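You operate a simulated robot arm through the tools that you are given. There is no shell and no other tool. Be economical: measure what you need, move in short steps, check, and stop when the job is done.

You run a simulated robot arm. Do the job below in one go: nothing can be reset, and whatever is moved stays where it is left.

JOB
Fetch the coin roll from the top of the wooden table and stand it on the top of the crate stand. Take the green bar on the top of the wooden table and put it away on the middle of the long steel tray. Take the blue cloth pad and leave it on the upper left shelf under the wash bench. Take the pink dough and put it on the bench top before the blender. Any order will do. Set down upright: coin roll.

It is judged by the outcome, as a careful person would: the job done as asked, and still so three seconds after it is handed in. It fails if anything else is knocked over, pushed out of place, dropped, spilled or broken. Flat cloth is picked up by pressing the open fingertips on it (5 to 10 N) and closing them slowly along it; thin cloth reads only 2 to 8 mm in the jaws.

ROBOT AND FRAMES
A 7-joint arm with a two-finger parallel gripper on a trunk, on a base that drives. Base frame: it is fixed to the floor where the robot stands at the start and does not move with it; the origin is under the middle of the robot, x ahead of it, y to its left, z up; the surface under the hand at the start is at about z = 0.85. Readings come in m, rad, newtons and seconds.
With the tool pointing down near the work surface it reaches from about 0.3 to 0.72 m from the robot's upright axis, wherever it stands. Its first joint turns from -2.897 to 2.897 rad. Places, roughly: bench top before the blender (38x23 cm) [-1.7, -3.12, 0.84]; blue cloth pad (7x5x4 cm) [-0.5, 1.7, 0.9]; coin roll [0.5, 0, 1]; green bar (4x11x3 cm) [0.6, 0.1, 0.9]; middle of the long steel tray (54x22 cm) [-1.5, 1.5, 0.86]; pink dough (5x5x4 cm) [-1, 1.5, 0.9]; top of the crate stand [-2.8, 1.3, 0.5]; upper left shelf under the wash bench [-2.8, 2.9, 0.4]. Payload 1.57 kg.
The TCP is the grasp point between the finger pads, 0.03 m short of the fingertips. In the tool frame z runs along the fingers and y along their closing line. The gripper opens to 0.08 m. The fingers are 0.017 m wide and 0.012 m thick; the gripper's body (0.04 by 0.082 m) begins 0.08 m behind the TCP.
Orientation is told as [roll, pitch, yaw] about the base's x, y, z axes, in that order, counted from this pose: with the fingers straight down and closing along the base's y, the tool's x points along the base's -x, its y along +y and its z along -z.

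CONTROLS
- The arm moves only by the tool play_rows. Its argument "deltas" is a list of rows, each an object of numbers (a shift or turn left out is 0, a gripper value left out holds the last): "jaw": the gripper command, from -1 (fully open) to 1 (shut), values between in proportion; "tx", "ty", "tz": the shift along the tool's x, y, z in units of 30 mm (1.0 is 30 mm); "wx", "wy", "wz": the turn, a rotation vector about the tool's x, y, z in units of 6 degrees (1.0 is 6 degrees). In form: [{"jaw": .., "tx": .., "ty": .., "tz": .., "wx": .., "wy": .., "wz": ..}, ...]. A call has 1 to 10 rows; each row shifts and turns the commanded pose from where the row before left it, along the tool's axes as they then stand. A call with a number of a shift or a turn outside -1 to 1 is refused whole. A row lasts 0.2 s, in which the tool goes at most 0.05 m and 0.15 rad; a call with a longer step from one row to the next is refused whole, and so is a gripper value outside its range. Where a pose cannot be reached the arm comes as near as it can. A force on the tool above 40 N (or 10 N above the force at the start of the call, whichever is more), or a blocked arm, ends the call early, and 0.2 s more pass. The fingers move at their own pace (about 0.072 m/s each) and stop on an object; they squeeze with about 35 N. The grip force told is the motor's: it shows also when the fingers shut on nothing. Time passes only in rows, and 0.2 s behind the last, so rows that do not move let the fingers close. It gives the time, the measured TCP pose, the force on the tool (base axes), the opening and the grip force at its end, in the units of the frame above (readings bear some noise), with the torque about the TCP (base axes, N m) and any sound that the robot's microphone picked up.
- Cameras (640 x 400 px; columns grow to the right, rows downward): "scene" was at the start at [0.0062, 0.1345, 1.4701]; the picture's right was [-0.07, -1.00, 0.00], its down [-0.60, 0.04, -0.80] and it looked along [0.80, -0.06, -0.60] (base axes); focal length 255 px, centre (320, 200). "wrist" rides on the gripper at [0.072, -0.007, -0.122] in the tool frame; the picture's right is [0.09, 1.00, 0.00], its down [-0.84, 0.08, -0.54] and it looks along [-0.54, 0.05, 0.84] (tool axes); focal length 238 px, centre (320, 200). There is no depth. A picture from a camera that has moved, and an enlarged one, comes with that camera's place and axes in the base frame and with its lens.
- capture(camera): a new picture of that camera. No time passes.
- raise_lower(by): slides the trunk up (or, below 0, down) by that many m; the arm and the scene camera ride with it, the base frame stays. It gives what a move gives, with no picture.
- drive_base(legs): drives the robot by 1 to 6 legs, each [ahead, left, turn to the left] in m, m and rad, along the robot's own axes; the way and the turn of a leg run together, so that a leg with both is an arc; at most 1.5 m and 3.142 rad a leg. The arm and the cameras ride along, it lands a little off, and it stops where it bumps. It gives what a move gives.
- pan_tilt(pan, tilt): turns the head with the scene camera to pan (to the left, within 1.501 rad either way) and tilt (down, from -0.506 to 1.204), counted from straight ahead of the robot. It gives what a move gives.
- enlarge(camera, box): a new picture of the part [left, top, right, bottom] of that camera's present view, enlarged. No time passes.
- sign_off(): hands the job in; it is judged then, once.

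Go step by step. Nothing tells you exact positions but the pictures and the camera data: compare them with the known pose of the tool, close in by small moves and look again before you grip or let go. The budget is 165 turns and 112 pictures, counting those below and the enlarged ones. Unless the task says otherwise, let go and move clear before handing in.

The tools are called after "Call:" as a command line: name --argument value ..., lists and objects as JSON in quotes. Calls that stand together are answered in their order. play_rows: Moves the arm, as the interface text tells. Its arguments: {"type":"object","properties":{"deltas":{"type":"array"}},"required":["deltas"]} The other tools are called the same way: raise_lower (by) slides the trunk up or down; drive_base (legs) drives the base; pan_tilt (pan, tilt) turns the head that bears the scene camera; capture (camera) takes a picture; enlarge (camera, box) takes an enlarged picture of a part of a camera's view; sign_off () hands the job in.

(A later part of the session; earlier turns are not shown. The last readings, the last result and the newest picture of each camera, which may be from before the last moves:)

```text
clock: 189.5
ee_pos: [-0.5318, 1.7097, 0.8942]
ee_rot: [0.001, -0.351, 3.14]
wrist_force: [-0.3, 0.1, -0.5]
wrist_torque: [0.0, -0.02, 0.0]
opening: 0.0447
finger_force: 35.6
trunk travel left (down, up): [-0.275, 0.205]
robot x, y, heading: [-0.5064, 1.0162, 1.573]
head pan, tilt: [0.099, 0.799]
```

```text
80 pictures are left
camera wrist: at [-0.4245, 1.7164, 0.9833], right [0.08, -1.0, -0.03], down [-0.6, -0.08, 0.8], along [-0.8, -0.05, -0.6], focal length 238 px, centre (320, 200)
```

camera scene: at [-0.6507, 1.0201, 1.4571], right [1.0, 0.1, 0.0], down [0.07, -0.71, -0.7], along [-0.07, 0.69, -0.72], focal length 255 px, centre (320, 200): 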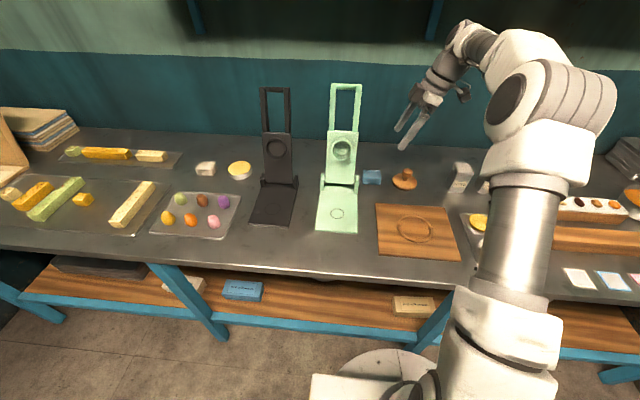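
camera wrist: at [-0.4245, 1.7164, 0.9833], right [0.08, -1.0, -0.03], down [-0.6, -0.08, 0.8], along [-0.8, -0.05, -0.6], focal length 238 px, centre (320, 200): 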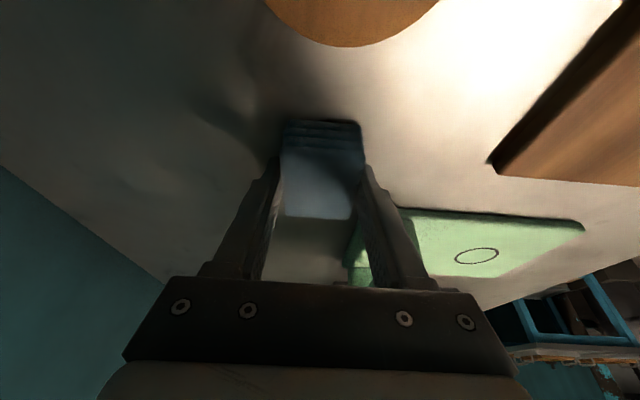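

The pad is held (44.7 mm). I'll lift along the tool axis and draw back over the bench front.

Call:
play_rows --deltas '[{"tz": -0.6, "tx": -0.2}, {"tz": -1, "tx": -0.3}, {"tz": -1, "tx": -0.3}, {"tz": -1}, {"tz": -1}, {"tz": -1}, {"tz": -1}, {"ty": 1}, {"ty": 1}, {"ty": 1}]'

Call:
play_rows --deltas '[{"ty": 1, "wy": 0.48}, {"ty": 1, "wy": 0.48}, {"ty": 1, "wy": 0.48}, {"ty": 1, "wy": 0.48}, {"ty": 1, "wy": 0.48}, {"ty": 1, "wy": 0.48}, {"wy": 0.48}, {}]'

Call:
play_rows --deltas '[{"wz": 1}, {"wz": 1}, {"wz": 1}, {"wz": 1}, {"wz": 1}, {"wz": 1}, {"wz": 1}, {"wz": 1}, {"wz": 1}, {"wz": 1}]'

Call:
play_rows --deltas '[{"wz": 1}, {"wz": 1}, {"wz": 1}, {"wz": 1}, {"wz": 1}, {}]'

Call:
capture --camera "scene"

```text
clock: 191.7
ee_pos: [-0.4876, 1.6182, 1.0871]
ee_rot: [0.002, -0.352, 3.139]
wrist_force: [0.3, -0.5, -0.1]
wrist_torque: [-0.02, 0.0, -0.02]
opening: 0.0448
finger_force: 35.0
trunk travel left (down, up): [-0.275, 0.205]
robot x, y, heading: [-0.4998, 1.0177, 1.568]
head pan, tilt: [0.099, 0.799]
```

```text
clock: 193.5
ee_pos: [-0.4873, 1.4403, 1.0867]
ee_rot: [0.001, 0.002, 3.138]
wrist_force: [0.4, 0.7, -0.2]
wrist_torque: [-0.01, 0.03, -0.01]
opening: 0.0451
finger_force: 34.8
trunk travel left (down, up): [-0.275, 0.205]
robot x, y, heading: [-0.5029, 1.0155, 1.566]
head pan, tilt: [0.099, 0.799]
```

```text
clock: 195.7
ee_pos: [-0.4878, 1.441, 1.0885]
ee_rot: [-0.001, 0.001, 2.088]
wrist_force: [-1.0, -1.1, -0.7]
wrist_torque: [-0.03, 0.0, 0.01]
opening: 0.0449
finger_force: 35.1
trunk travel left (down, up): [-0.275, 0.205]
robot x, y, heading: [-0.5035, 1.0186, 1.565]
head pan, tilt: [0.099, 0.799]
```

```text
clock: 197.1
ee_pos: [-0.4874, 1.4419, 1.0878]
ee_rot: [0.001, -0.001, 1.568]
wrist_force: [-0.5, -0.2, -1.2]
wrist_torque: [-0.03, -0.01, 0.03]
opening: 0.0449
finger_force: 35.4
trunk travel left (down, up): [-0.275, 0.205]
robot x, y, heading: [-0.5031, 1.02, 1.571]
head pan, tilt: [0.099, 0.799]
```

```text
79 pictures are left
camera scene: at [-0.6507, 1.02, 1.4571], right [1.0, 0.1, 0.0], down [0.07, -0.71, -0.7], along [-0.07, 0.69, -0.72], focal length 255 px, centre (320, 200)
```

scene: 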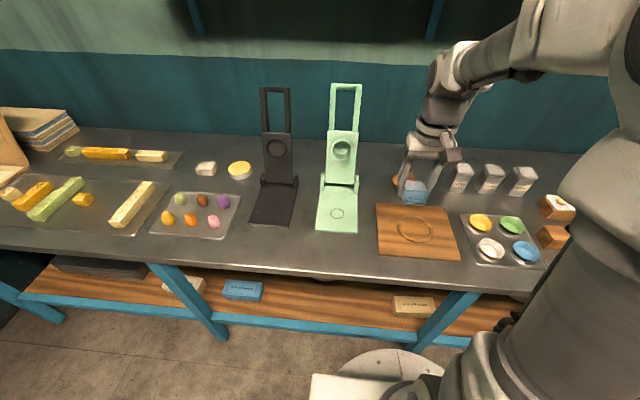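

The pad is in hand and the bench is undisturbed. I'll drive back through the doorway, facing +x all the way, to the wash bench.

Call:
raise_lower --by -0.12

Call:
drive_base --legs '[[-0.8, 0, 0], [0, 0, -1.57], [-0.6, -0.95, 0], [-0.9, -0.95, 0]]'

```text
clock: 198.6
ee_pos: [-0.4875, 1.44, 0.9686]
ee_rot: [-0.002, 0.001, 1.569]
wrist_force: [-0.1, -1.0, 0.1]
wrist_torque: [-0.02, 0.03, -0.03]
opening: 0.0449
finger_force: 34.8
trunk travel left (down, up): [-0.155, 0.325]
robot x, y, heading: [-0.5033, 1.0166, 1.571]
head pan, tilt: [0.099, 0.799]
```

```text
clock: 223.3
ee_pos: [-1.4939, -1.7335, 0.9681]
ee_rot: [0.0, 0.001, 0.063]
wrist_force: [-0.2, 0.0, -0.3]
wrist_torque: [-0.02, 0.02, 0.0]
opening: 0.045
finger_force: 34.8
trunk travel left (down, up): [-0.155, 0.325]
robot x, y, heading: [-1.9172, -1.7465, 0.06]
head pan, tilt: [0.099, 0.799]
```

Call:
drive_base --legs '[[-1.35, 0.15, -0.06], [-0.05, 1.4, 0], [-0.1, 1.4, 0], [-0.2, 1.0, 0], [0, 0.7, 0]]'

Call:
pan_tilt --pan 0.2 --tilt 0.65

Call:
capture --camera "scene"

```text
clock: 265.2
ee_pos: [-3.4622, 2.8116, 0.9675]
ee_rot: [0.0, 0.0, 0.088]
wrist_force: [-0.1, 0.0, -0.4]
wrist_torque: [-0.01, -0.02, 0.02]
opening: 0.0449
finger_force: 34.8
trunk travel left (down, up): [-0.155, 0.325]
robot x, y, heading: [-3.8852, 2.7904, 0.083]
head pan, tilt: [0.099, 0.799]
```

```text
clock: 265.9
ee_pos: [-3.4631, 2.813, 0.9676]
ee_rot: [0.001, 0.0, 0.086]
wrist_force: [-0.1, -0.4, -0.6]
wrist_torque: [-0.01, 0.0, -0.02]
opening: 0.0446
finger_force: 35.1
trunk travel left (down, up): [-0.155, 0.325]
robot x, y, heading: [-3.8822, 2.7913, 0.085]
head pan, tilt: [0.201, 0.649]
```

```text
78 pictures are left
camera scene: at [-3.8934, 2.9466, 1.3497], right [0.28, -0.96, 0.0], down [-0.58, -0.17, -0.8], along [0.76, 0.23, -0.6], focal length 255 px, centre (320, 200)
```

scene: 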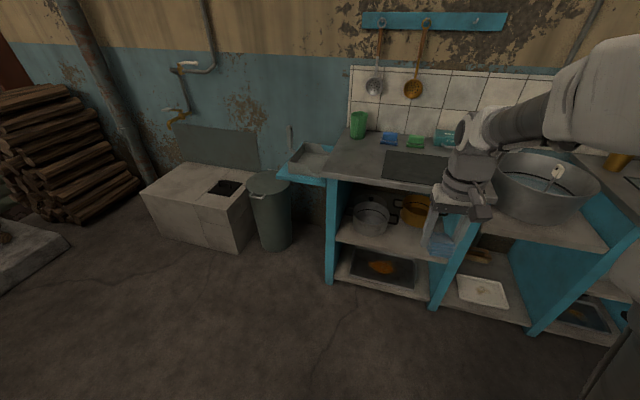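

I'll square up, lower the trunk fully, then tilt the tool forward 40° in front of the shelf opening.

Call:
drive_base --legs '[[0, 0, -0.085], [0.3, -0.02, 0]]'

Call:
raise_lower --by -0.155

Call:
play_rows --deltas '[{"tz": 1}, {"tz": 1, "wy": -0.8}, {"tz": 1, "wy": -0.8}, {"tz": 0.9, "tx": -0.3, "wy": -0.8}, {"tz": 0.8, "tx": 0.3, "wy": -0.8}, {"tz": 0.6, "tx": 0.5, "wy": -0.8}, {"wy": -0.9}, {"wy": -0.9}, {"wy": -0.9}, {}]'

Call:
capture --camera "wrist"

Call:
capture --camera "scene"

```text
clock: 269.0
ee_pos: [-3.1719, 2.7568, 0.9681]
ee_rot: [0.001, 0.0, 0.001]
wrist_force: [-0.2, -0.6, 0.0]
wrist_torque: [-0.03, 0.01, 0.01]
opening: 0.0446
finger_force: 35.1
trunk travel left (down, up): [-0.155, 0.325]
robot x, y, heading: [-3.5931, 2.7652, -0.003]
head pan, tilt: [0.201, 0.649]
```

```text
clock: 270.8
ee_pos: [-3.1733, 2.7569, 0.8131]
ee_rot: [0.0, 0.0, 0.002]
wrist_force: [-0.7, 0.1, -0.2]
wrist_torque: [0.0, -0.02, -0.01]
opening: 0.0447
finger_force: 35.2
trunk travel left (down, up): [0.0, 0.48]
robot x, y, heading: [-3.595, 2.7656, 0.003]
head pan, tilt: [0.201, 0.649]
```

```text
clock: 273.0
ee_pos: [-3.1619, 2.756, 0.6501]
ee_rot: [0.001, -0.702, 0.003]
wrist_force: [-0.7, -0.3, -0.7]
wrist_torque: [-0.05, -0.01, 0.01]
opening: 0.0451
finger_force: 35.1
out of reach, approached as far as the arm can: row 9
trunk travel left (down, up): [0.0, 0.48]
robot x, y, heading: [-3.5934, 2.7683, 0.001]
head pan, tilt: [0.201, 0.649]
```

```text
77 pictures are left
camera wrist: at [-3.2972, 2.7495, 0.6981], right [-0.07, 1.0, -0.06], down [0.29, 0.08, 0.95], along [0.95, 0.05, -0.29], focal length 238 px, centre (320, 200)
```

wrist: 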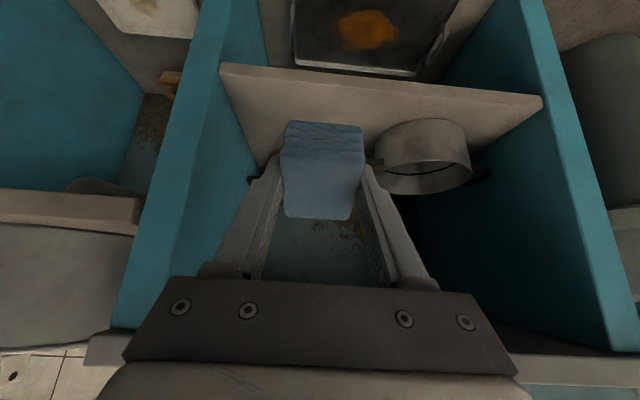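

```text
76 pictures are left
camera scene: at [-3.5895, 2.9275, 1.1947], right [0.2, -0.98, 0.0], down [-0.59, -0.12, -0.8], along [0.78, 0.16, -0.6], focal length 255 px, centre (320, 200)
```

scene: 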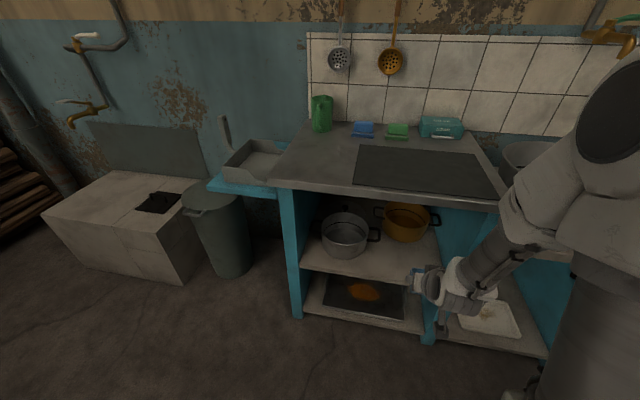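

I see the free spot between the brass pot (front x≈-2.79) and the front edge, with the steel pot's handle at y≈2.85. I'll enter toward (-2.885, 2.735), staying above the shelf.

Call:
play_rows --deltas '[{"tz": 0.95, "tx": -0.4, "ty": -0.07}, {"tz": 0.95, "tx": -0.4, "ty": -0.07}, {"tz": 0.95, "tx": -0.4, "ty": -0.07}, {"tz": 0.95, "tx": -0.4, "ty": -0.07}, {"tz": 0.95, "tx": -0.4, "ty": -0.07}, {"tz": 0.95, "tx": -0.4, "ty": -0.07}, {"tz": 0.95, "tx": -0.4, "ty": -0.07}, {}]'

Call:
capture --camera "wrist"

Call:
enlarge --camera "scene" --box '[260, 170, 520, 340]'

```text
clock: 274.8
ee_pos: [-2.9701, 2.745, 0.5517]
ee_rot: [0.0, -0.701, 0.002]
wrist_force: [0.2, 0.1, 0.8]
wrist_torque: [-0.01, 0.01, 0.01]
opening: 0.045
finger_force: 35.2
trunk travel left (down, up): [0.0, 0.48]
robot x, y, heading: [-3.5931, 2.7693, 0.003]
head pan, tilt: [0.201, 0.649]
```

```text
75 pictures are left
camera wrist: at [-3.1051, 2.7379, 0.5988], right [-0.07, 1.0, -0.06], down [0.29, 0.08, 0.95], along [0.95, 0.05, -0.29], focal length 238 px, centre (320, 200)
```

wrist: 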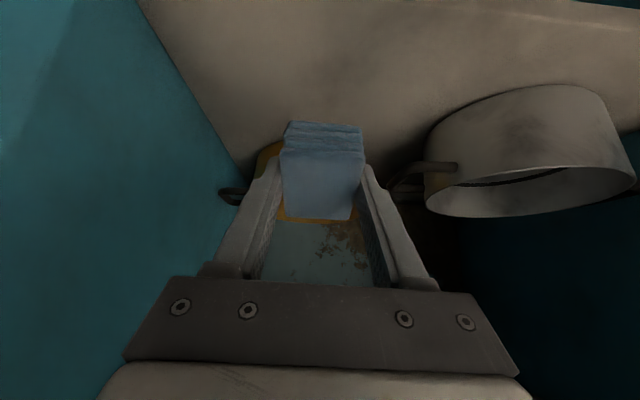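

```text
2.35 times, centred on (390, 255) of scene
camera zoom: at [-3.5895, 2.9275, 1.1947], right [0.2, -0.98, 0.0], down [-0.59, -0.12, -0.8], along [0.78, 0.16, -0.6], focal length 601 px, centre (155, 71)
```

zoom: 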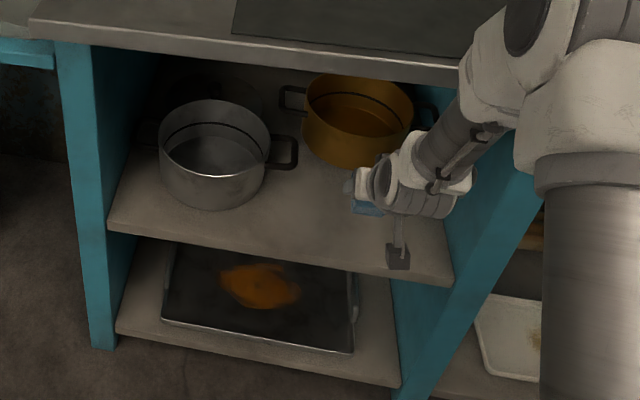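

The approach is clear. I'll go further in and down to just above the shelf, then feel for contact.

Call:
play_rows --deltas '[{"tz": 0.94, "tx": -0.08}, {"tz": 0.94, "tx": -0.08}, {"tz": 0.94, "tx": -0.08}, {"tz": 0.94, "tx": -0.08}, {}]'

Call:
play_rows --deltas '[{"tz": 0.08, "tx": 0.065}, {"tz": 0.08, "tx": 0.065}, {"tz": 0.08, "tx": 0.065}, {"tz": 0.08, "tx": 0.065}]'

Call:
capture --camera "wrist"

```text
clock: 276.0
ee_pos: [-2.8908, 2.742, 0.4718]
ee_rot: [0.002, -0.702, 0.002]
wrist_force: [-0.6, 0.0, -1.1]
wrist_torque: [0.01, 0.03, 0.01]
opening: 0.0448
finger_force: 35.4
trunk travel left (down, up): [0.0, 0.48]
robot x, y, heading: [-3.5953, 2.7702, 0.001]
head pan, tilt: [0.201, 0.649]
```

```text
clock: 277.0
ee_pos: [-2.8898, 2.7429, 0.4591]
ee_rot: [0.0, -0.703, 0.003]
wrist_force: [-0.3, 0.5, -0.3]
wrist_torque: [-0.04, 0.03, 0.0]
opening: 0.0448
finger_force: 35.4
trunk travel left (down, up): [0.0, 0.48]
robot x, y, heading: [-3.5937, 2.7699, 0.004]
head pan, tilt: [0.201, 0.649]
```

```text
73 pictures are left
camera wrist: at [-3.0242, 2.7358, 0.5065], right [-0.07, 1.0, -0.06], down [0.29, 0.08, 0.95], along [0.95, 0.05, -0.29], focal length 238 px, centre (320, 200)
```

wrist: 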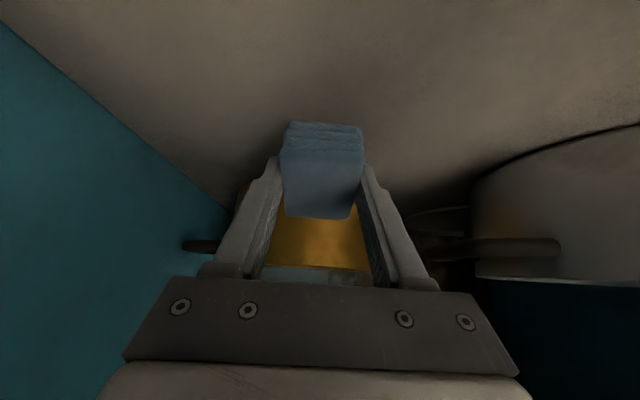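

Call:
play_rows --deltas '[{"tz": 0.08, "tx": 0.065}, {"tz": 0.08, "tx": 0.065}, {"tz": 0.08, "tx": 0.065}, {"tz": 0.08, "tx": 0.065}]'

```text
clock: 278.0
ee_pos: [-2.8873, 2.7426, 0.4497]
ee_rot: [0.0, -0.705, 0.004]
wrist_force: [-3.4, -0.2, 8.6]
wrist_torque: [-0.01, 0.23, -0.02]
opening: 0.0448
finger_force: 34.7
trunk travel left (down, up): [0.0, 0.48]
robot x, y, heading: [-3.5899, 2.7669, 0.005]
head pan, tilt: [0.201, 0.649]
```

The pad's rear edge touches the shelf. I'll ease the tilt a little so it lies flatter, lower a touch, and release gently.

Call:
play_rows --deltas '[{"wy": 0.5}, {"wy": 0.5}, {"tz": 0.07, "tx": 0.055}, {}]'

Call:
play_rows --deltas '[{"jaw": 0.1}, {"jaw": -0.1}, {"jaw": -0.3}, {"jaw": -0.6}, {}]'

Call:
capture --camera "wrist"

```text
clock: 279.0
ee_pos: [-2.8879, 2.7421, 0.4476]
ee_rot: [0.0, -0.601, 0.004]
wrist_force: [-3.1, -1.0, 19.3]
wrist_torque: [0.01, 0.5, 0.0]
opening: 0.0449
finger_force: 35.4
trunk travel left (down, up): [0.0, 0.48]
robot x, y, heading: [-3.5927, 2.7695, 0.001]
head pan, tilt: [0.201, 0.649]
```

```text
clock: 280.2
ee_pos: [-2.8897, 2.7427, 0.4443]
ee_rot: [0.0, -0.596, 0.002]
wrist_force: [-1.4, 0.3, -0.2]
wrist_torque: [-0.05, 0.02, -0.01]
opening: 0.0638
finger_force: 0.1
trunk travel left (down, up): [0.0, 0.48]
robot x, y, heading: [-3.5982, 2.7685, 0.003]
head pan, tilt: [0.201, 0.649]
```

```text
72 pictures are left
camera wrist: at [-3.0186, 2.7362, 0.5054], right [-0.08, 1.0, -0.05], down [0.39, 0.08, 0.92], along [0.92, 0.05, -0.39], focal length 238 px, centre (320, 200)
```

wrist: 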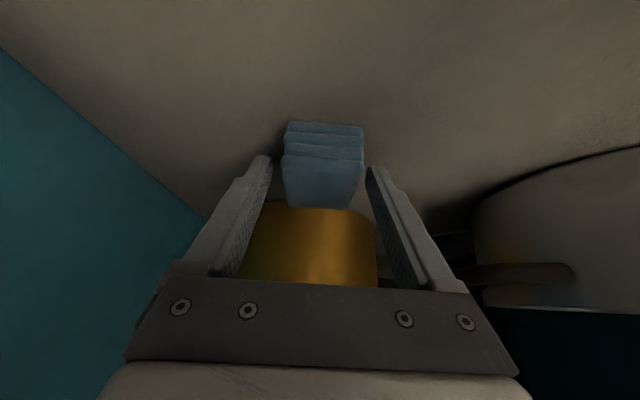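

The pad lies flat on the shelf. I'll back the tool out and away.

Call:
play_rows --deltas '[{"tz": -0.7}, {"tz": -0.8}, {"tz": -0.7, "tx": 0.6}, {"tz": -0.6, "tx": 0.8}, {"tz": -0.6, "tx": 0.8}, {"tz": -0.6, "tx": 0.8}, {"tz": -0.6, "tx": 0.8}, {"tz": -0.6, "tx": 0.8}, {}]'

Call:
capture --camera "wrist"

Call:
enlarge --camera "scene" --box '[260, 170, 520, 340]'

```text
clock: 282.2
ee_pos: [-3.0907, 2.7424, 0.4965]
ee_rot: [0.001, -0.596, 0.004]
wrist_force: [0.5, 0.3, -0.2]
wrist_torque: [0.02, 0.03, 0.02]
opening: 0.064
finger_force: 0.2
trunk travel left (down, up): [0.0, 0.48]
robot x, y, heading: [-3.5927, 2.7704, 0.004]
head pan, tilt: [0.201, 0.649]
```

```text
71 pictures are left
camera wrist: at [-3.2199, 2.7356, 0.5571], right [-0.08, 1.0, -0.05], down [0.39, 0.08, 0.92], along [0.92, 0.05, -0.39], focal length 238 px, centre (320, 200)
```

wrist: 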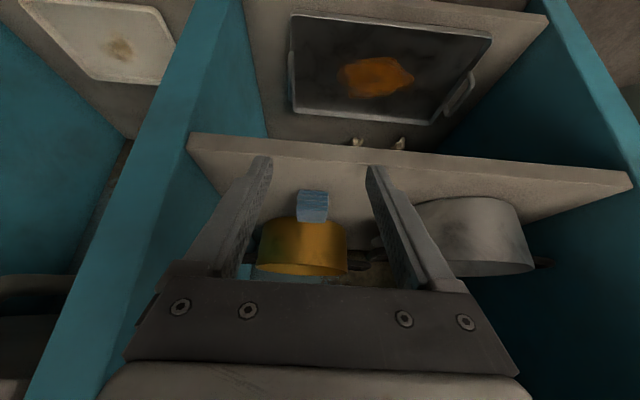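

```text
2.35 times, centred on (390, 255) of scene
camera zoom: at [-3.5895, 2.9275, 1.1947], right [0.2, -0.98, 0.0], down [-0.59, -0.12, -0.8], along [0.78, 0.16, -0.6], focal length 601 px, centre (155, 71)
```

zoom: 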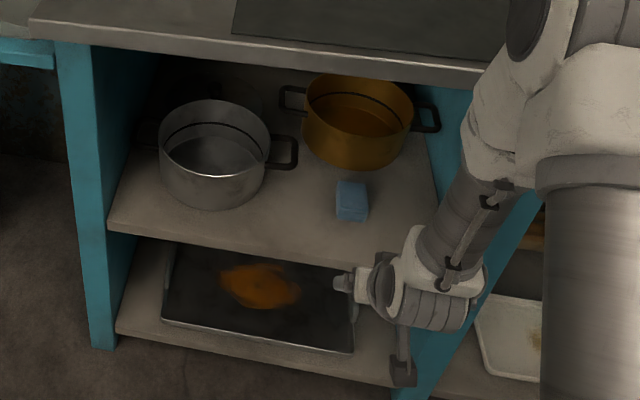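

The pad is in place with the pots untouched. I'll restore the tool upright, raise, and drive back to the wooden table for the green bar.

Call:
drive_base --legs '[[-0.2, 0, 0]]'

Call:
play_rows --deltas '[{"jaw": -1, "wy": 0.8, "tz": -0.8}, {"wy": 0.8, "tz": -0.8}, {"wy": 0.8, "tz": -0.8}, {"wy": 0.8, "tz": -0.8}, {"wy": 0.8, "tz": -0.8}, {"wy": 0.8, "tz": -0.8}, {"wy": 0.89, "tz": -0.8}, {"tz": -1}, {"tz": -1}, {"tz": -1}]'

Call:
raise_lower --by 0.155

Call:
drive_base --legs '[[0.1, -1.0, 0], [0.25, -1.3, 0], [0.2, -1.3, 0], [0, -0.83, 0]]'

```text
clock: 284.1
ee_pos: [-3.2886, 2.7419, 0.4957]
ee_rot: [0.001, -0.597, -0.001]
wrist_force: [-0.7, 0.0, 0.1]
wrist_torque: [0.03, 0.01, 0.0]
opening: 0.064
finger_force: 0.1
trunk travel left (down, up): [0.0, 0.48]
robot x, y, heading: [-3.7919, 2.7689, -0.001]
head pan, tilt: [0.201, 0.649]
```

```text
clock: 286.3
ee_pos: [-3.3484, 2.7402, 0.7404]
ee_rot: [0.0, -0.002, -0.001]
wrist_force: [0.7, 0.4, -0.1]
wrist_torque: [-0.02, 0.0, -0.02]
opening: 0.08
finger_force: 0.0
trunk travel left (down, up): [0.0, 0.48]
robot x, y, heading: [-3.794, 2.7705, 0.006]
head pan, tilt: [0.201, 0.649]
```

```text
clock: 288.1
ee_pos: [-3.3479, 2.7411, 0.896]
ee_rot: [0.003, -0.002, 0.0]
wrist_force: [-0.5, 0.3, -0.1]
wrist_torque: [-0.03, -0.02, -0.01]
opening: 0.0798
finger_force: 0.1
trunk travel left (down, up): [-0.155, 0.325]
robot x, y, heading: [-3.79, 2.7721, -0.002]
head pan, tilt: [0.201, 0.649]
```

```text
clock: 321.4
ee_pos: [-2.9318, -1.7571, 0.8956]
ee_rot: [0.001, -0.001, -0.056]
wrist_force: [0.3, 0.4, 0.2]
wrist_torque: [0.04, 0.03, 0.03]
opening: 0.0799
finger_force: 0.0
trunk travel left (down, up): [-0.155, 0.325]
robot x, y, heading: [-3.3749, -1.7013, -0.056]
head pan, tilt: [0.201, 0.649]
```

Before going in, I'll glance south toward the blender bench to plan that trip.

Call:
pan_tilt --pan -1.2 --tilt 0.4

Call:
capture --camera "scene"

Call:
drive_base --legs '[[1.4, 0.08, 0.056], [0.95, 0.95, 0], [0.6, 0.4, 0]]'

Call:
raise_lower --by 0.155

```text
clock: 322.9
ee_pos: [-2.931, -1.7582, 0.8966]
ee_rot: [0.0, -0.003, -0.056]
wrist_force: [0.3, -0.4, -0.8]
wrist_torque: [-0.01, 0.01, 0.0]
opening: 0.0803
finger_force: 0.1
trunk travel left (down, up): [-0.155, 0.325]
robot x, y, heading: [-3.3741, -1.7045, -0.057]
head pan, tilt: [-1.201, 0.4]
```

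```text
69 pictures are left
camera scene: at [-3.4194, -1.6467, 1.3722], right [-0.95, -0.31, 0.0], down [-0.12, 0.37, -0.92], along [0.28, -0.88, -0.39], focal length 255 px, centre (320, 200)
```

scene: 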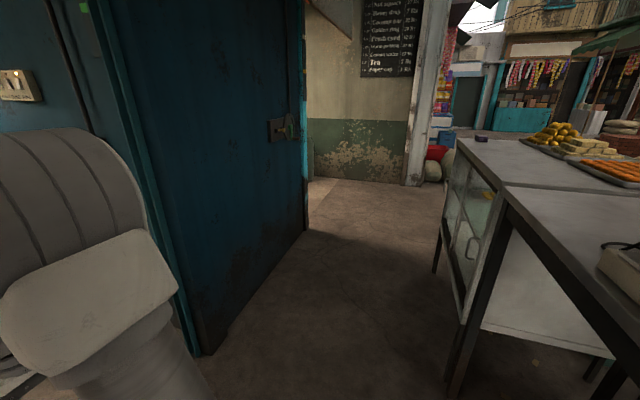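

```text
clock: 343.5
ee_pos: [0.0256, -0.2923, 0.8961]
ee_rot: [0.0, -0.003, 0.03]
wrist_force: [0.9, -0.4, -0.3]
wrist_torque: [-0.03, 0.02, -0.02]
opening: 0.0798
finger_force: 0.1
trunk travel left (down, up): [-0.155, 0.325]
robot x, y, heading: [-0.4236, -0.2783, 0.027]
head pan, tilt: [-1.201, 0.4]
```

```text
clock: 345.3
ee_pos: [0.0261, -0.2925, 1.0517]
ee_rot: [-0.001, -0.001, 0.029]
wrist_force: [-1.0, 0.4, -0.4]
wrist_torque: [0.01, 0.02, 0.03]
opening: 0.08
finger_force: 0.1
trunk travel left (down, up): [-0.31, 0.17]
robot x, y, heading: [-0.4215, -0.279, 0.029]
head pan, tilt: [-1.201, 0.4]
```

Now to the wooden table, over the green bar.

Call:
drive_base --legs '[[0.43, 0.33, -0.029]]'

Call:
pan_tilt --pan 0 --tilt 0.7

Call:
capture --camera "wrist"

Call:
capture --camera "scene"

```text
clock: 348.6
ee_pos: [0.4384, 0.0378, 1.0513]
ee_rot: [0.0, -0.002, 0.011]
wrist_force: [-0.3, 0.8, -0.4]
wrist_torque: [0.02, -0.01, -0.04]
opening: 0.0802
finger_force: 0.0
trunk travel left (down, up): [-0.31, 0.17]
robot x, y, heading: [-0.007, 0.0653, 0.008]
head pan, tilt: [-1.201, 0.4]
```

```text
clock: 350.0
ee_pos: [0.438, 0.0368, 1.0502]
ee_rot: [0.0, -0.003, 0.01]
wrist_force: [-0.7, 0.9, -0.2]
wrist_torque: [0.01, 0.01, -0.02]
opening: 0.0801
finger_force: 0.0
trunk travel left (down, up): [-0.31, 0.17]
robot x, y, heading: [-0.0065, 0.0625, 0.009]
head pan, tilt: [0.0, 0.7]
```

```text
68 pictures are left
camera wrist: at [0.3645, 0.0302, 1.1733], right [-0.1, 0.99, 0.0], down [0.84, 0.09, 0.54], along [0.54, 0.06, -0.84], focal length 238 px, centre (320, 200)
```

wrist: 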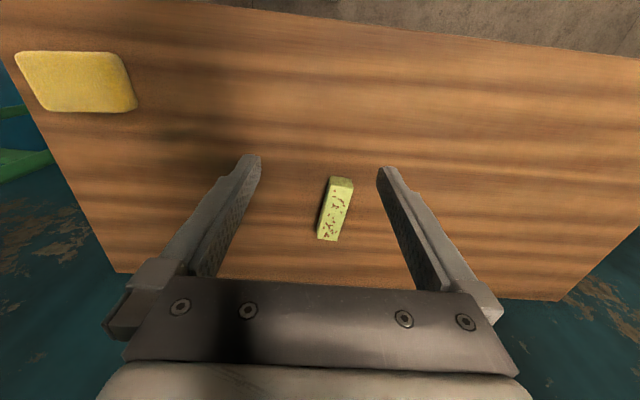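

```text
67 pictures are left
camera scene: at [-0.0052, 0.2022, 1.5004], right [0.01, -1.0, 0.0], down [-0.64, -0.01, -0.77], along [0.77, 0.01, -0.64], focal length 255 px, centre (320, 200)
```

scene: 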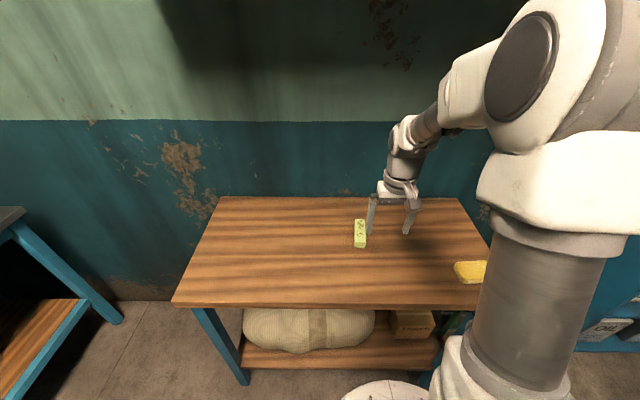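

The bar's centre is at about (0.578, 0.076), along x. I'll move over it and descend.

Call:
play_rows --deltas '[{"jaw": -1, "tx": -0.93, "ty": 0.26, "tz": 0.6}, {"tx": -0.93, "ty": 0.26, "tz": 0.6}, {"tx": -0.93, "ty": 0.26, "tz": 0.6}, {"tx": -0.93, "ty": 0.26, "tz": 0.6}, {"tx": -0.93, "ty": 0.26, "tz": 0.6}, {}]'

Call:
capture --camera "wrist"

```text
clock: 351.4
ee_pos: [0.5779, 0.0786, 0.9619]
ee_rot: [0.002, -0.003, 0.011]
wrist_force: [0.5, -0.5, 0.3]
wrist_torque: [-0.02, -0.04, 0.01]
opening: 0.0797
finger_force: 0.0
trunk travel left (down, up): [-0.31, 0.17]
robot x, y, heading: [-0.0102, 0.0626, 0.016]
head pan, tilt: [0.0, 0.7]
```

```text
66 pictures are left
camera wrist: at [0.5048, 0.0717, 1.0843], right [-0.1, 0.99, 0.0], down [0.84, 0.09, 0.54], along [0.54, 0.06, -0.84], focal length 238 px, centre (320, 200)
```

wrist: 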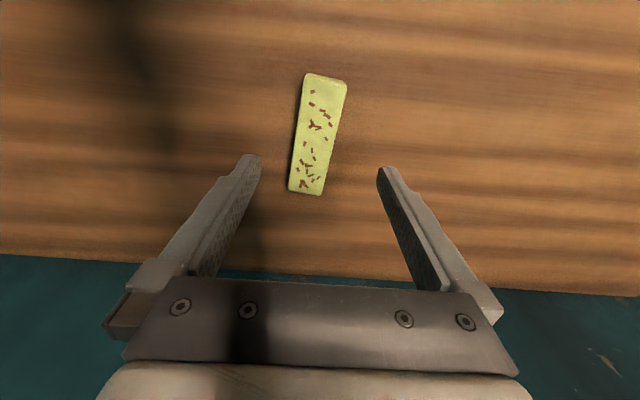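

Call:
play_rows --deltas '[{"wz": 0.7, "ty": -0.13, "tz": 0.8}, {"tz": 0.8}, {"tz": 0.6}, {"tz": 0.3}, {"tz": 0.1}, {"jaw": 0}, {"jaw": 1}, {}, {}]'

Call:
capture --camera "wrist"

```text
clock: 353.4
ee_pos: [0.577, 0.0742, 0.8825]
ee_rot: [-0.001, -0.002, -0.064]
wrist_force: [0.2, 0.5, -0.3]
wrist_torque: [0.0, 0.0, -0.02]
opening: 0.0344
finger_force: 34.9
trunk travel left (down, up): [-0.31, 0.17]
robot x, y, heading: [-0.0094, 0.0585, 0.007]
head pan, tilt: [0.0, 0.7]
```

```text
65 pictures are left
camera wrist: at [0.5031, 0.0722, 1.0048], right [-0.03, 1.0, 0.0], down [0.84, 0.02, 0.54], along [0.54, 0.02, -0.84], focal length 238 px, centre (320, 200)
```

wrist: 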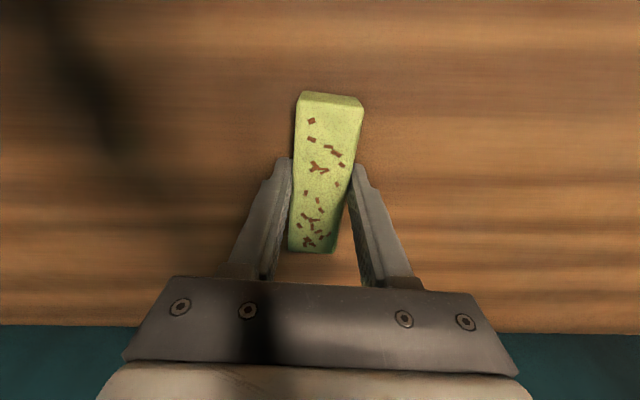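

The bar is held at 34.4 mm. I'll lift, retract and drive to the prep bench in front of the long tray.

Call:
play_rows --deltas '[{"tz": -0.6}, {"tz": -1}, {"tz": -1}, {"tz": -1}, {"tz": -1}, {"tz": -1, "tx": 0.7}, {"tz": -0.5, "tx": 1}, {"tx": 1}, {"tx": 1}, {"tx": 1}]'

Call:
drive_base --legs '[[-0.6, 0, 0], [0, 0, 1.56], [0.1, 0.75, 0]]'

Call:
pan_tilt --pan 0.1 --tilt 0.6

Call:
capture --camera "scene"

```text
clock: 355.6
ee_pos: [0.435, 0.0838, 1.0638]
ee_rot: [0.001, -0.001, -0.064]
wrist_force: [-0.2, 0.3, -1.8]
wrist_torque: [0.01, 0.02, 0.0]
opening: 0.0343
finger_force: 35.4
trunk travel left (down, up): [-0.31, 0.17]
robot x, y, heading: [-0.006, 0.0607, 0.01]
head pan, tilt: [0.0, 0.7]
```

```text
clock: 370.6
ee_pos: [-1.3515, 0.6136, 1.0642]
ee_rot: [-0.001, -0.001, 1.472]
wrist_force: [0.8, -0.3, -1.4]
wrist_torque: [0.02, -0.04, -0.01]
opening: 0.0343
finger_force: 35.2
trunk travel left (down, up): [-0.31, 0.17]
robot x, y, heading: [-1.3496, 0.1727, 1.545]
head pan, tilt: [0.0, 0.7]
```

```text
clock: 371.2
ee_pos: [-1.3509, 0.6125, 1.0642]
ee_rot: [0.0, -0.001, 1.474]
wrist_force: [1.3, -0.5, -1.5]
wrist_torque: [-0.04, 0.02, -0.01]
opening: 0.0341
finger_force: 35.0
trunk travel left (down, up): [-0.31, 0.17]
robot x, y, heading: [-1.3445, 0.1695, 1.542]
head pan, tilt: [0.099, 0.6]
```

```text
64 pictures are left
camera scene: at [-1.4948, 0.1811, 1.5089], right [1.0, 0.07, 0.0], down [0.04, -0.56, -0.82], along [-0.06, 0.82, -0.57], focal length 255 px, centre (320, 200)
```

scene: 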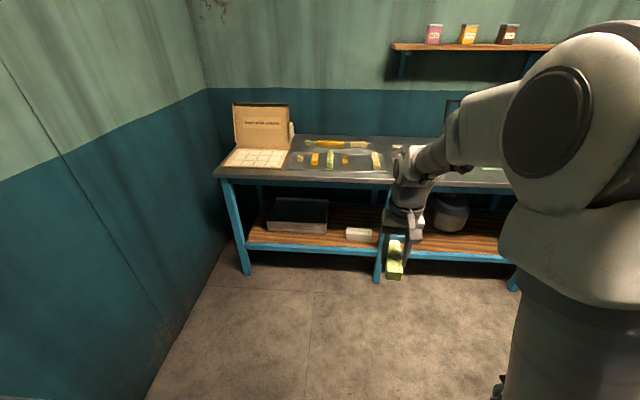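

Call:
drive_base --legs '[[0, 0, 0.03], [0.75, 0.03, 0]]'

Call:
pan_tilt --pan 0 --tilt 0.85

Call:
capture --camera "scene"

Call:
capture --camera "wrist"

```text
clock: 376.9
ee_pos: [-1.3977, 1.3637, 1.0638]
ee_rot: [0.0, -0.001, 1.501]
wrist_force: [0.0, 1.1, -1.2]
wrist_torque: [0.0, -0.02, -0.01]
opening: 0.0343
finger_force: 35.2
trunk travel left (down, up): [-0.31, 0.17]
robot x, y, heading: [-1.3781, 0.9168, 1.574]
head pan, tilt: [0.099, 0.6]
```

```text
clock: 377.7
ee_pos: [-1.3974, 1.3629, 1.0638]
ee_rot: [0.0, 0.0, 1.5]
wrist_force: [0.1, -0.5, -2.4]
wrist_torque: [-0.01, 0.0, 0.02]
opening: 0.0345
finger_force: 35.1
trunk travel left (down, up): [-0.31, 0.17]
robot x, y, heading: [-1.3764, 0.916, 1.576]
head pan, tilt: [0.0, 0.85]
```

```text
63 pictures are left
camera scene: at [-1.5195, 0.9169, 1.4881], right [1.0, 0.0, 0.0], down [0.0, -0.75, -0.66], along [0.0, 0.66, -0.75], focal length 255 px, centre (320, 200)
```

scene: 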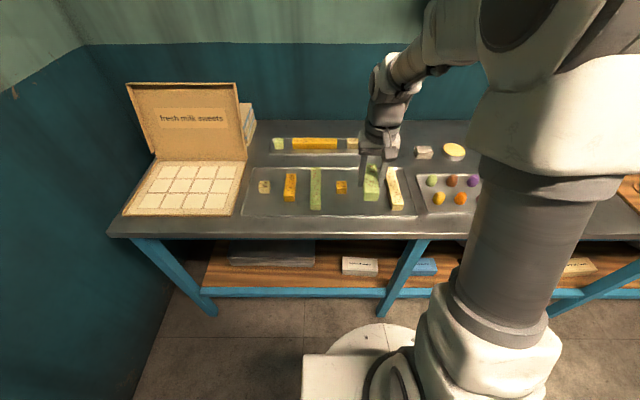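

```text
62 pictures are left
camera wrist: at [-1.3971, 1.2904, 1.1863], right [-1.0, -0.02, 0.0], down [-0.02, 0.84, 0.54], along [-0.01, 0.54, -0.84], focal length 238 px, centre (320, 200)
```

wrist: 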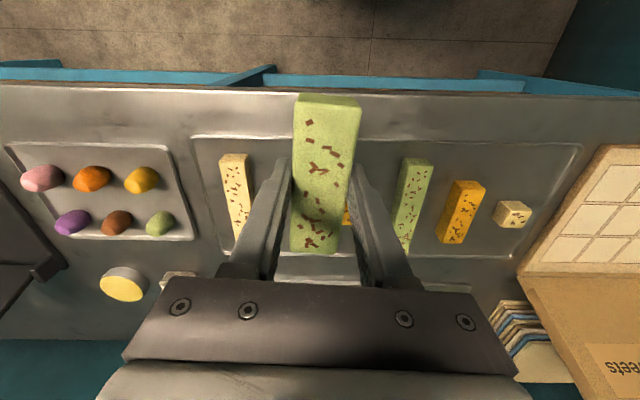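

The gap in the tray between the orange cube (right edge x≈-1.43) and the pale bar (left edge x≈-1.30) is clear. I'll align the bar along y at (-1.37, 1.505) and lower to check.

Call:
play_rows --deltas '[{"wz": -0.67}, {"tx": -0.95, "ty": -0.17, "tz": 0.3}, {"tx": -0.95, "ty": -0.17, "tz": 0.4}, {"tx": -0.95, "ty": -0.17, "tz": 0.6}, {"tx": -0.95, "ty": -0.17, "tz": 0.8}, {"tx": -0.95, "ty": -0.17, "tz": 0.9}, {"tz": 0.7}, {}]'

Call:
capture --camera "wrist"

Call:
enlarge --camera "scene" --box '[240, 110, 440, 235]'

```text
clock: 379.5
ee_pos: [-1.3696, 1.5056, 0.9517]
ee_rot: [-0.001, -0.002, 1.573]
wrist_force: [-0.5, 0.0, -0.2]
wrist_torque: [-0.02, 0.03, -0.02]
opening: 0.0344
finger_force: 35.1
trunk travel left (down, up): [-0.31, 0.17]
robot x, y, heading: [-1.3794, 0.914, 1.574]
head pan, tilt: [0.0, 0.85]
```

```text
61 pictures are left
camera wrist: at [-1.3654, 1.4328, 1.0745], right [-1.0, -0.09, 0.0], down [-0.08, 0.84, 0.54], along [-0.05, 0.54, -0.84], focal length 238 px, centre (320, 200)
```

wrist: 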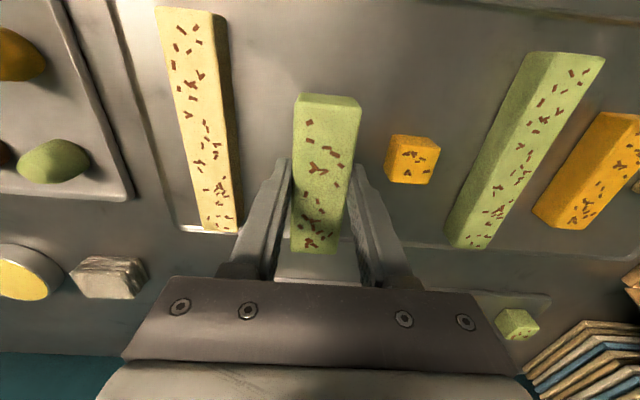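

```text
3.20 times, centred on (340, 172) of scene
camera zoom: at [-1.5194, 0.9169, 1.4881], right [1.0, 0.0, 0.0], down [0.0, -0.75, -0.66], along [0.0, 0.66, -0.75], focal length 817 px, centre (256, 288)
```

zoom: 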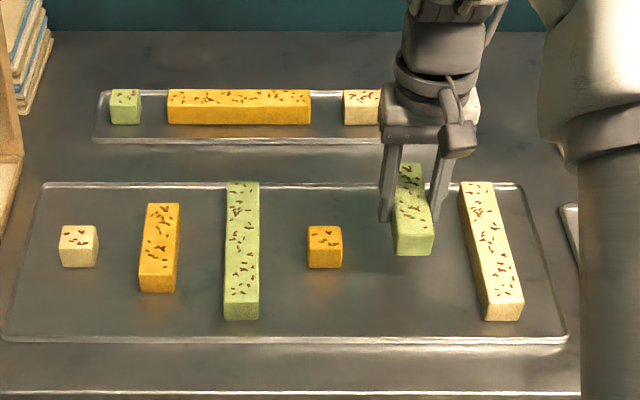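

The spacing is good on both sides. I'll lower, feeling for the tray.

Call:
play_rows --deltas '[{"tz": 0.6}, {"tz": 0.6}, {"tz": 0.3}, {"tz": 0.1}, {"tz": 0.1}, {"tz": 0.1}, {"tz": 0.08}, {"tz": 0.08}]'

```text
clock: 381.3
ee_pos: [-1.3738, 1.5054, 0.897]
ee_rot: [-0.001, -0.004, 1.57]
wrist_force: [-1.1, -2.8, 14.6]
wrist_torque: [-0.84, 0.03, -0.07]
opening: 0.0341
finger_force: 35.0
trunk travel left (down, up): [-0.31, 0.17]
robot x, y, heading: [-1.3834, 0.9189, 1.571]
head pan, tilt: [0.0, 0.85]
```

Contact. I'll open partly and rise.

Call:
play_rows --deltas '[{"tz": -0.05}, {"jaw": 0.05}, {"jaw": -0.1}, {"jaw": -0.3}, {}, {"tz": -0.5}, {"tz": -1}, {"tz": -1}, {"tz": -1}]'

Call:
capture --camera "wrist"

```text
clock: 383.3
ee_pos: [-1.3723, 1.5039, 1.0024]
ee_rot: [0.0, -0.001, 1.571]
wrist_force: [0.1, -0.3, 0.7]
wrist_torque: [0.02, 0.0, 0.01]
opening: 0.0522
finger_force: 0.0
trunk travel left (down, up): [-0.31, 0.17]
robot x, y, heading: [-1.3769, 0.9206, 1.576]
head pan, tilt: [0.0, 0.85]
```

```text
59 pictures are left
camera wrist: at [-1.3682, 1.4328, 1.1249], right [-1.0, -0.09, 0.0], down [-0.08, 0.84, 0.54], along [-0.05, 0.54, -0.84], focal length 238 px, centre (320, 200)
```

wrist: 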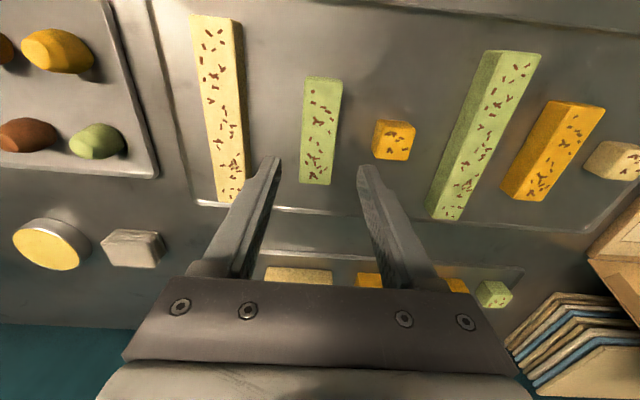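

The green bar sits neatly in the tray. Next is the pink dough: I'll retract, shift right and turn the tool to close front-to-back.

Call:
play_rows --deltas '[{"jaw": -0.7, "tz": -1}, {"tz": -1, "tx": 0.5}, {"tz": -0.6, "tx": 1}, {"tx": 1}, {"tx": 1}, {"tx": 0.8}, {}]'

Call:
drive_base --legs '[[0.03, -0.38, 0]]'

Call:
play_rows --deltas '[{"wz": -1}, {"wz": -1}, {"wz": -1}, {"wz": -1}, {"wz": -1}, {"wz": -1}, {"wz": -1}, {"wz": -1}]'

Call:
play_rows --deltas '[{"wz": -1}, {"wz": -1}, {"wz": -1}, {"wz": -1}, {"wz": -1}, {"wz": -1}, {"wz": -1}, {}]'

Call:
capture --camera "wrist"

Call:
capture --camera "scene"

```text
clock: 384.9
ee_pos: [-1.3726, 1.3753, 1.0796]
ee_rot: [-0.002, -0.003, 1.572]
wrist_force: [0.2, 0.6, 0.1]
wrist_torque: [-0.02, 0.01, 0.02]
opening: 0.0682
finger_force: 0.1
trunk travel left (down, up): [-0.31, 0.17]
robot x, y, heading: [-1.3808, 0.9213, 1.577]
head pan, tilt: [0.0, 0.85]
```

```text
clock: 388.4
ee_pos: [-0.9854, 1.4075, 1.0798]
ee_rot: [0.001, -0.002, 1.568]
wrist_force: [0.1, -0.2, -0.3]
wrist_torque: [0.0, -0.02, -0.01]
opening: 0.0678
finger_force: 0.0
trunk travel left (down, up): [-0.31, 0.17]
robot x, y, heading: [-0.9952, 0.951, 1.571]
head pan, tilt: [0.0, 0.85]
```

```text
clock: 390.2
ee_pos: [-0.9848, 1.4063, 1.0786]
ee_rot: [0.002, 0.0, 2.408]
wrist_force: [-0.2, 0.3, 0.8]
wrist_torque: [-0.01, 0.03, 0.0]
opening: 0.0679
finger_force: 0.0
trunk travel left (down, up): [-0.31, 0.17]
robot x, y, heading: [-0.9958, 0.951, 1.574]
head pan, tilt: [0.0, 0.85]
```

```text
clock: 392.0
ee_pos: [-0.9852, 1.4071, 1.0789]
ee_rot: [-0.001, 0.001, -3.143]
wrist_force: [0.0, 0.2, -0.1]
wrist_torque: [0.0, 0.03, -0.02]
opening: 0.0681
finger_force: 0.1
trunk travel left (down, up): [-0.31, 0.17]
robot x, y, heading: [-0.9925, 0.9504, 1.575]
head pan, tilt: [0.0, 0.85]
```

```text
58 pictures are left
camera wrist: at [-0.9149, 1.4138, 1.2013], right [0.09, -1.0, 0.0], down [-0.84, -0.08, 0.54], along [-0.54, -0.05, -0.84], focal length 238 px, centre (320, 200)
```

wrist: 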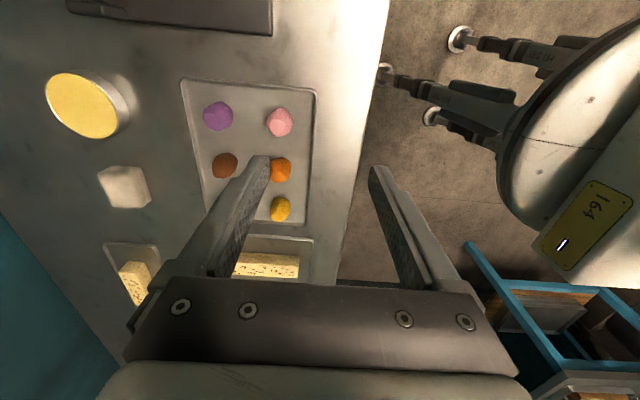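

```text
57 pictures are left
camera scene: at [-1.1334, 0.9481, 1.4881], right [1.0, 0.0, 0.0], down [0.0, -0.75, -0.66], along [0.0, 0.66, -0.75], focal length 255 px, centre (320, 200)
```

scene: 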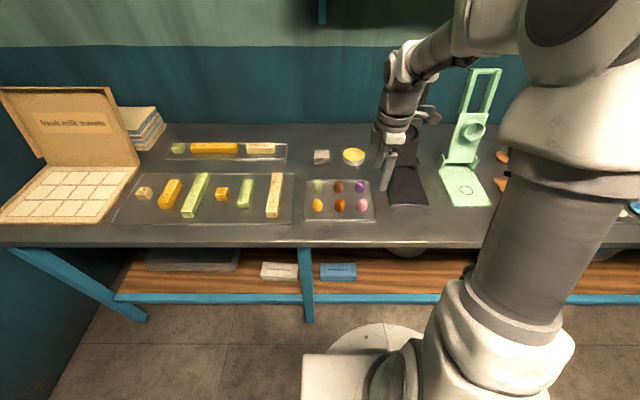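

The pink dough is at (-1.003, 1.458), with purple behind at y≈1.539 and orange to the left at x≈-1.071. I'll come down over it.

Call:
play_rows --deltas '[{"tx": -0.3, "ty": -0.85, "tz": 0.8}, {"tx": -0.3, "ty": -0.85, "tz": 0.8}, {"tz": 0.8}, {"tz": 0.8}, {"tz": 0.7}, {}]'

Call:
capture --camera "wrist"

Call:
enlarge --camera "scene" --box '[290, 140, 450, 240]'

```text
clock: 393.4
ee_pos: [-1.0048, 1.4572, 0.9613]
ee_rot: [-0.002, -0.001, 3.14]
wrist_force: [0.2, -0.2, -1.2]
wrist_torque: [0.01, -0.01, -0.01]
opening: 0.0677
finger_force: 0.1
trunk travel left (down, up): [-0.31, 0.17]
robot x, y, heading: [-0.9973, 0.9494, 1.575]
head pan, tilt: [0.0, 0.85]
```

```text
56 pictures are left
camera wrist: at [-0.9331, 1.4634, 1.0833], right [0.09, -1.0, 0.0], down [-0.84, -0.08, 0.54], along [-0.54, -0.05, -0.84], focal length 238 px, centre (320, 200)
```

wrist: 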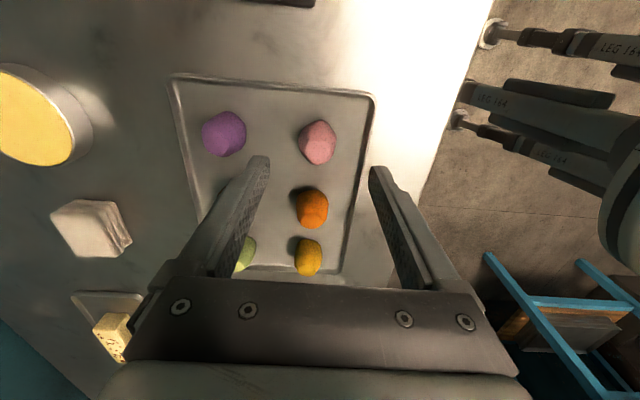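

```text
4.00 times, centred on (370, 190) of scene
camera zoom: at [-1.1334, 0.9482, 1.4881], right [1.0, 0.0, 0.0], down [0.0, -0.75, -0.66], along [0.0, 0.66, -0.75], focal length 1021 px, centre (120, 240)
```

zoom: 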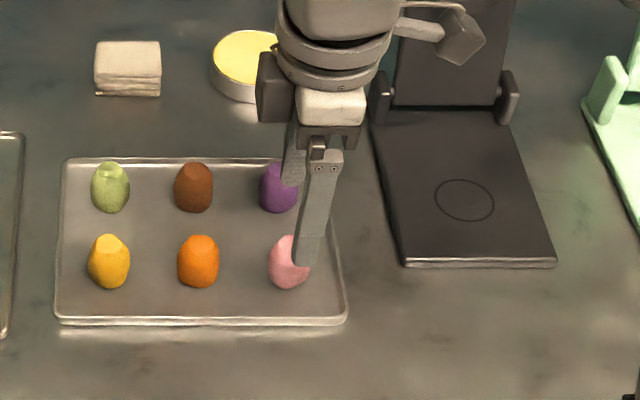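

Aligned. I'll narrow the jaws slightly, descend and close gently.

Call:
play_rows --deltas '[{"jaw": -0.45}, {"tz": 0.7}, {"tz": 0.7}, {"tz": 0.4}, {"tz": 0.25}, {}, {"jaw": -0.2}, {"jaw": 0}, {"jaw": 0.1}, {}]'

Call:
capture --camera "wrist"

```text
clock: 395.6
ee_pos: [-1.0039, 1.4566, 0.9003]
ee_rot: [-0.001, 0.0, 3.142]
wrist_force: [0.1, 0.2, 0.6]
wrist_torque: [-0.02, -0.01, -0.03]
opening: 0.0358
finger_force: 0.0
trunk travel left (down, up): [-0.31, 0.17]
robot x, y, heading: [-0.9911, 0.9492, 1.573]
head pan, tilt: [0.0, 0.85]
```

```text
54 pictures are left
camera wrist: at [-0.9333, 1.4636, 1.022], right [0.09, -1.0, 0.0], down [-0.84, -0.08, 0.54], along [-0.54, -0.05, -0.84], focal length 238 px, centre (320, 200)
```

wrist: 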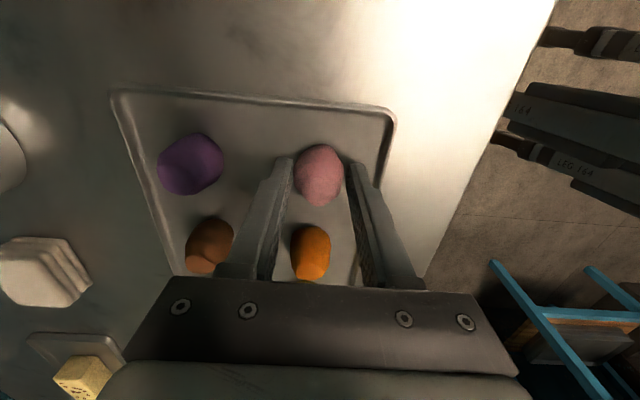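

Call:
play_rows --deltas '[{"tz": 0.05, "jaw": 0.15}, {"jaw": 0.2}, {"jaw": 0.25}, {"jaw": 0.3}, {"jaw": 0.35}, {}]'

```text
clock: 397.0
ee_pos: [-1.004, 1.4576, 0.8986]
ee_rot: [-0.001, -0.001, 3.141]
wrist_force: [0.8, -1.8, 4.1]
wrist_torque: [-0.02, -0.03, -0.04]
opening: 0.033
finger_force: 34.6
trunk travel left (down, up): [-0.31, 0.17]
robot x, y, heading: [-0.9919, 0.9509, 1.572]
head pan, tilt: [0.0, 0.85]
```

The dough is gripped at 33 mm. I'll lift and look.

Call:
play_rows --deltas '[{"jaw": 1, "tz": -0.5}, {"tz": -0.8}, {"tz": -1}, {"tz": -1}, {"tz": -1}, {"tz": -1}, {"tz": -0.7}, {}]'

Call:
capture --camera "wrist"

```text
clock: 398.8
ee_pos: [-1.0029, 1.4572, 1.0798]
ee_rot: [-0.003, 0.0, 3.139]
wrist_force: [-0.5, 0.2, -0.3]
wrist_torque: [0.02, -0.03, 0.02]
opening: 0.0328
finger_force: 34.7
trunk travel left (down, up): [-0.31, 0.17]
robot x, y, heading: [-0.9922, 0.9526, 1.578]
head pan, tilt: [0.0, 0.85]
```

```text
53 pictures are left
camera wrist: at [-0.9317, 1.4639, 1.2028], right [0.09, -1.0, 0.0], down [-0.84, -0.08, 0.54], along [-0.54, -0.05, -0.84], focal length 238 px, centre (320, 200)
```

wrist: 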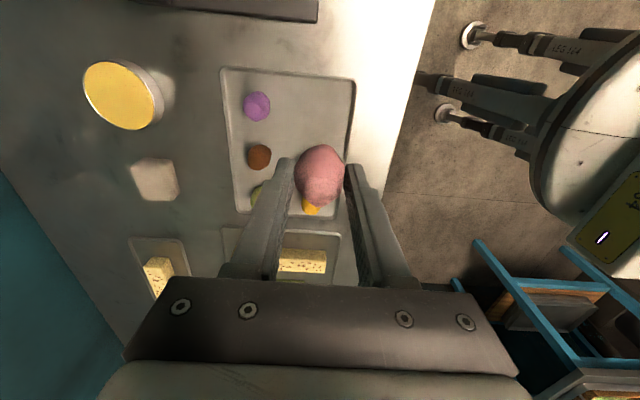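

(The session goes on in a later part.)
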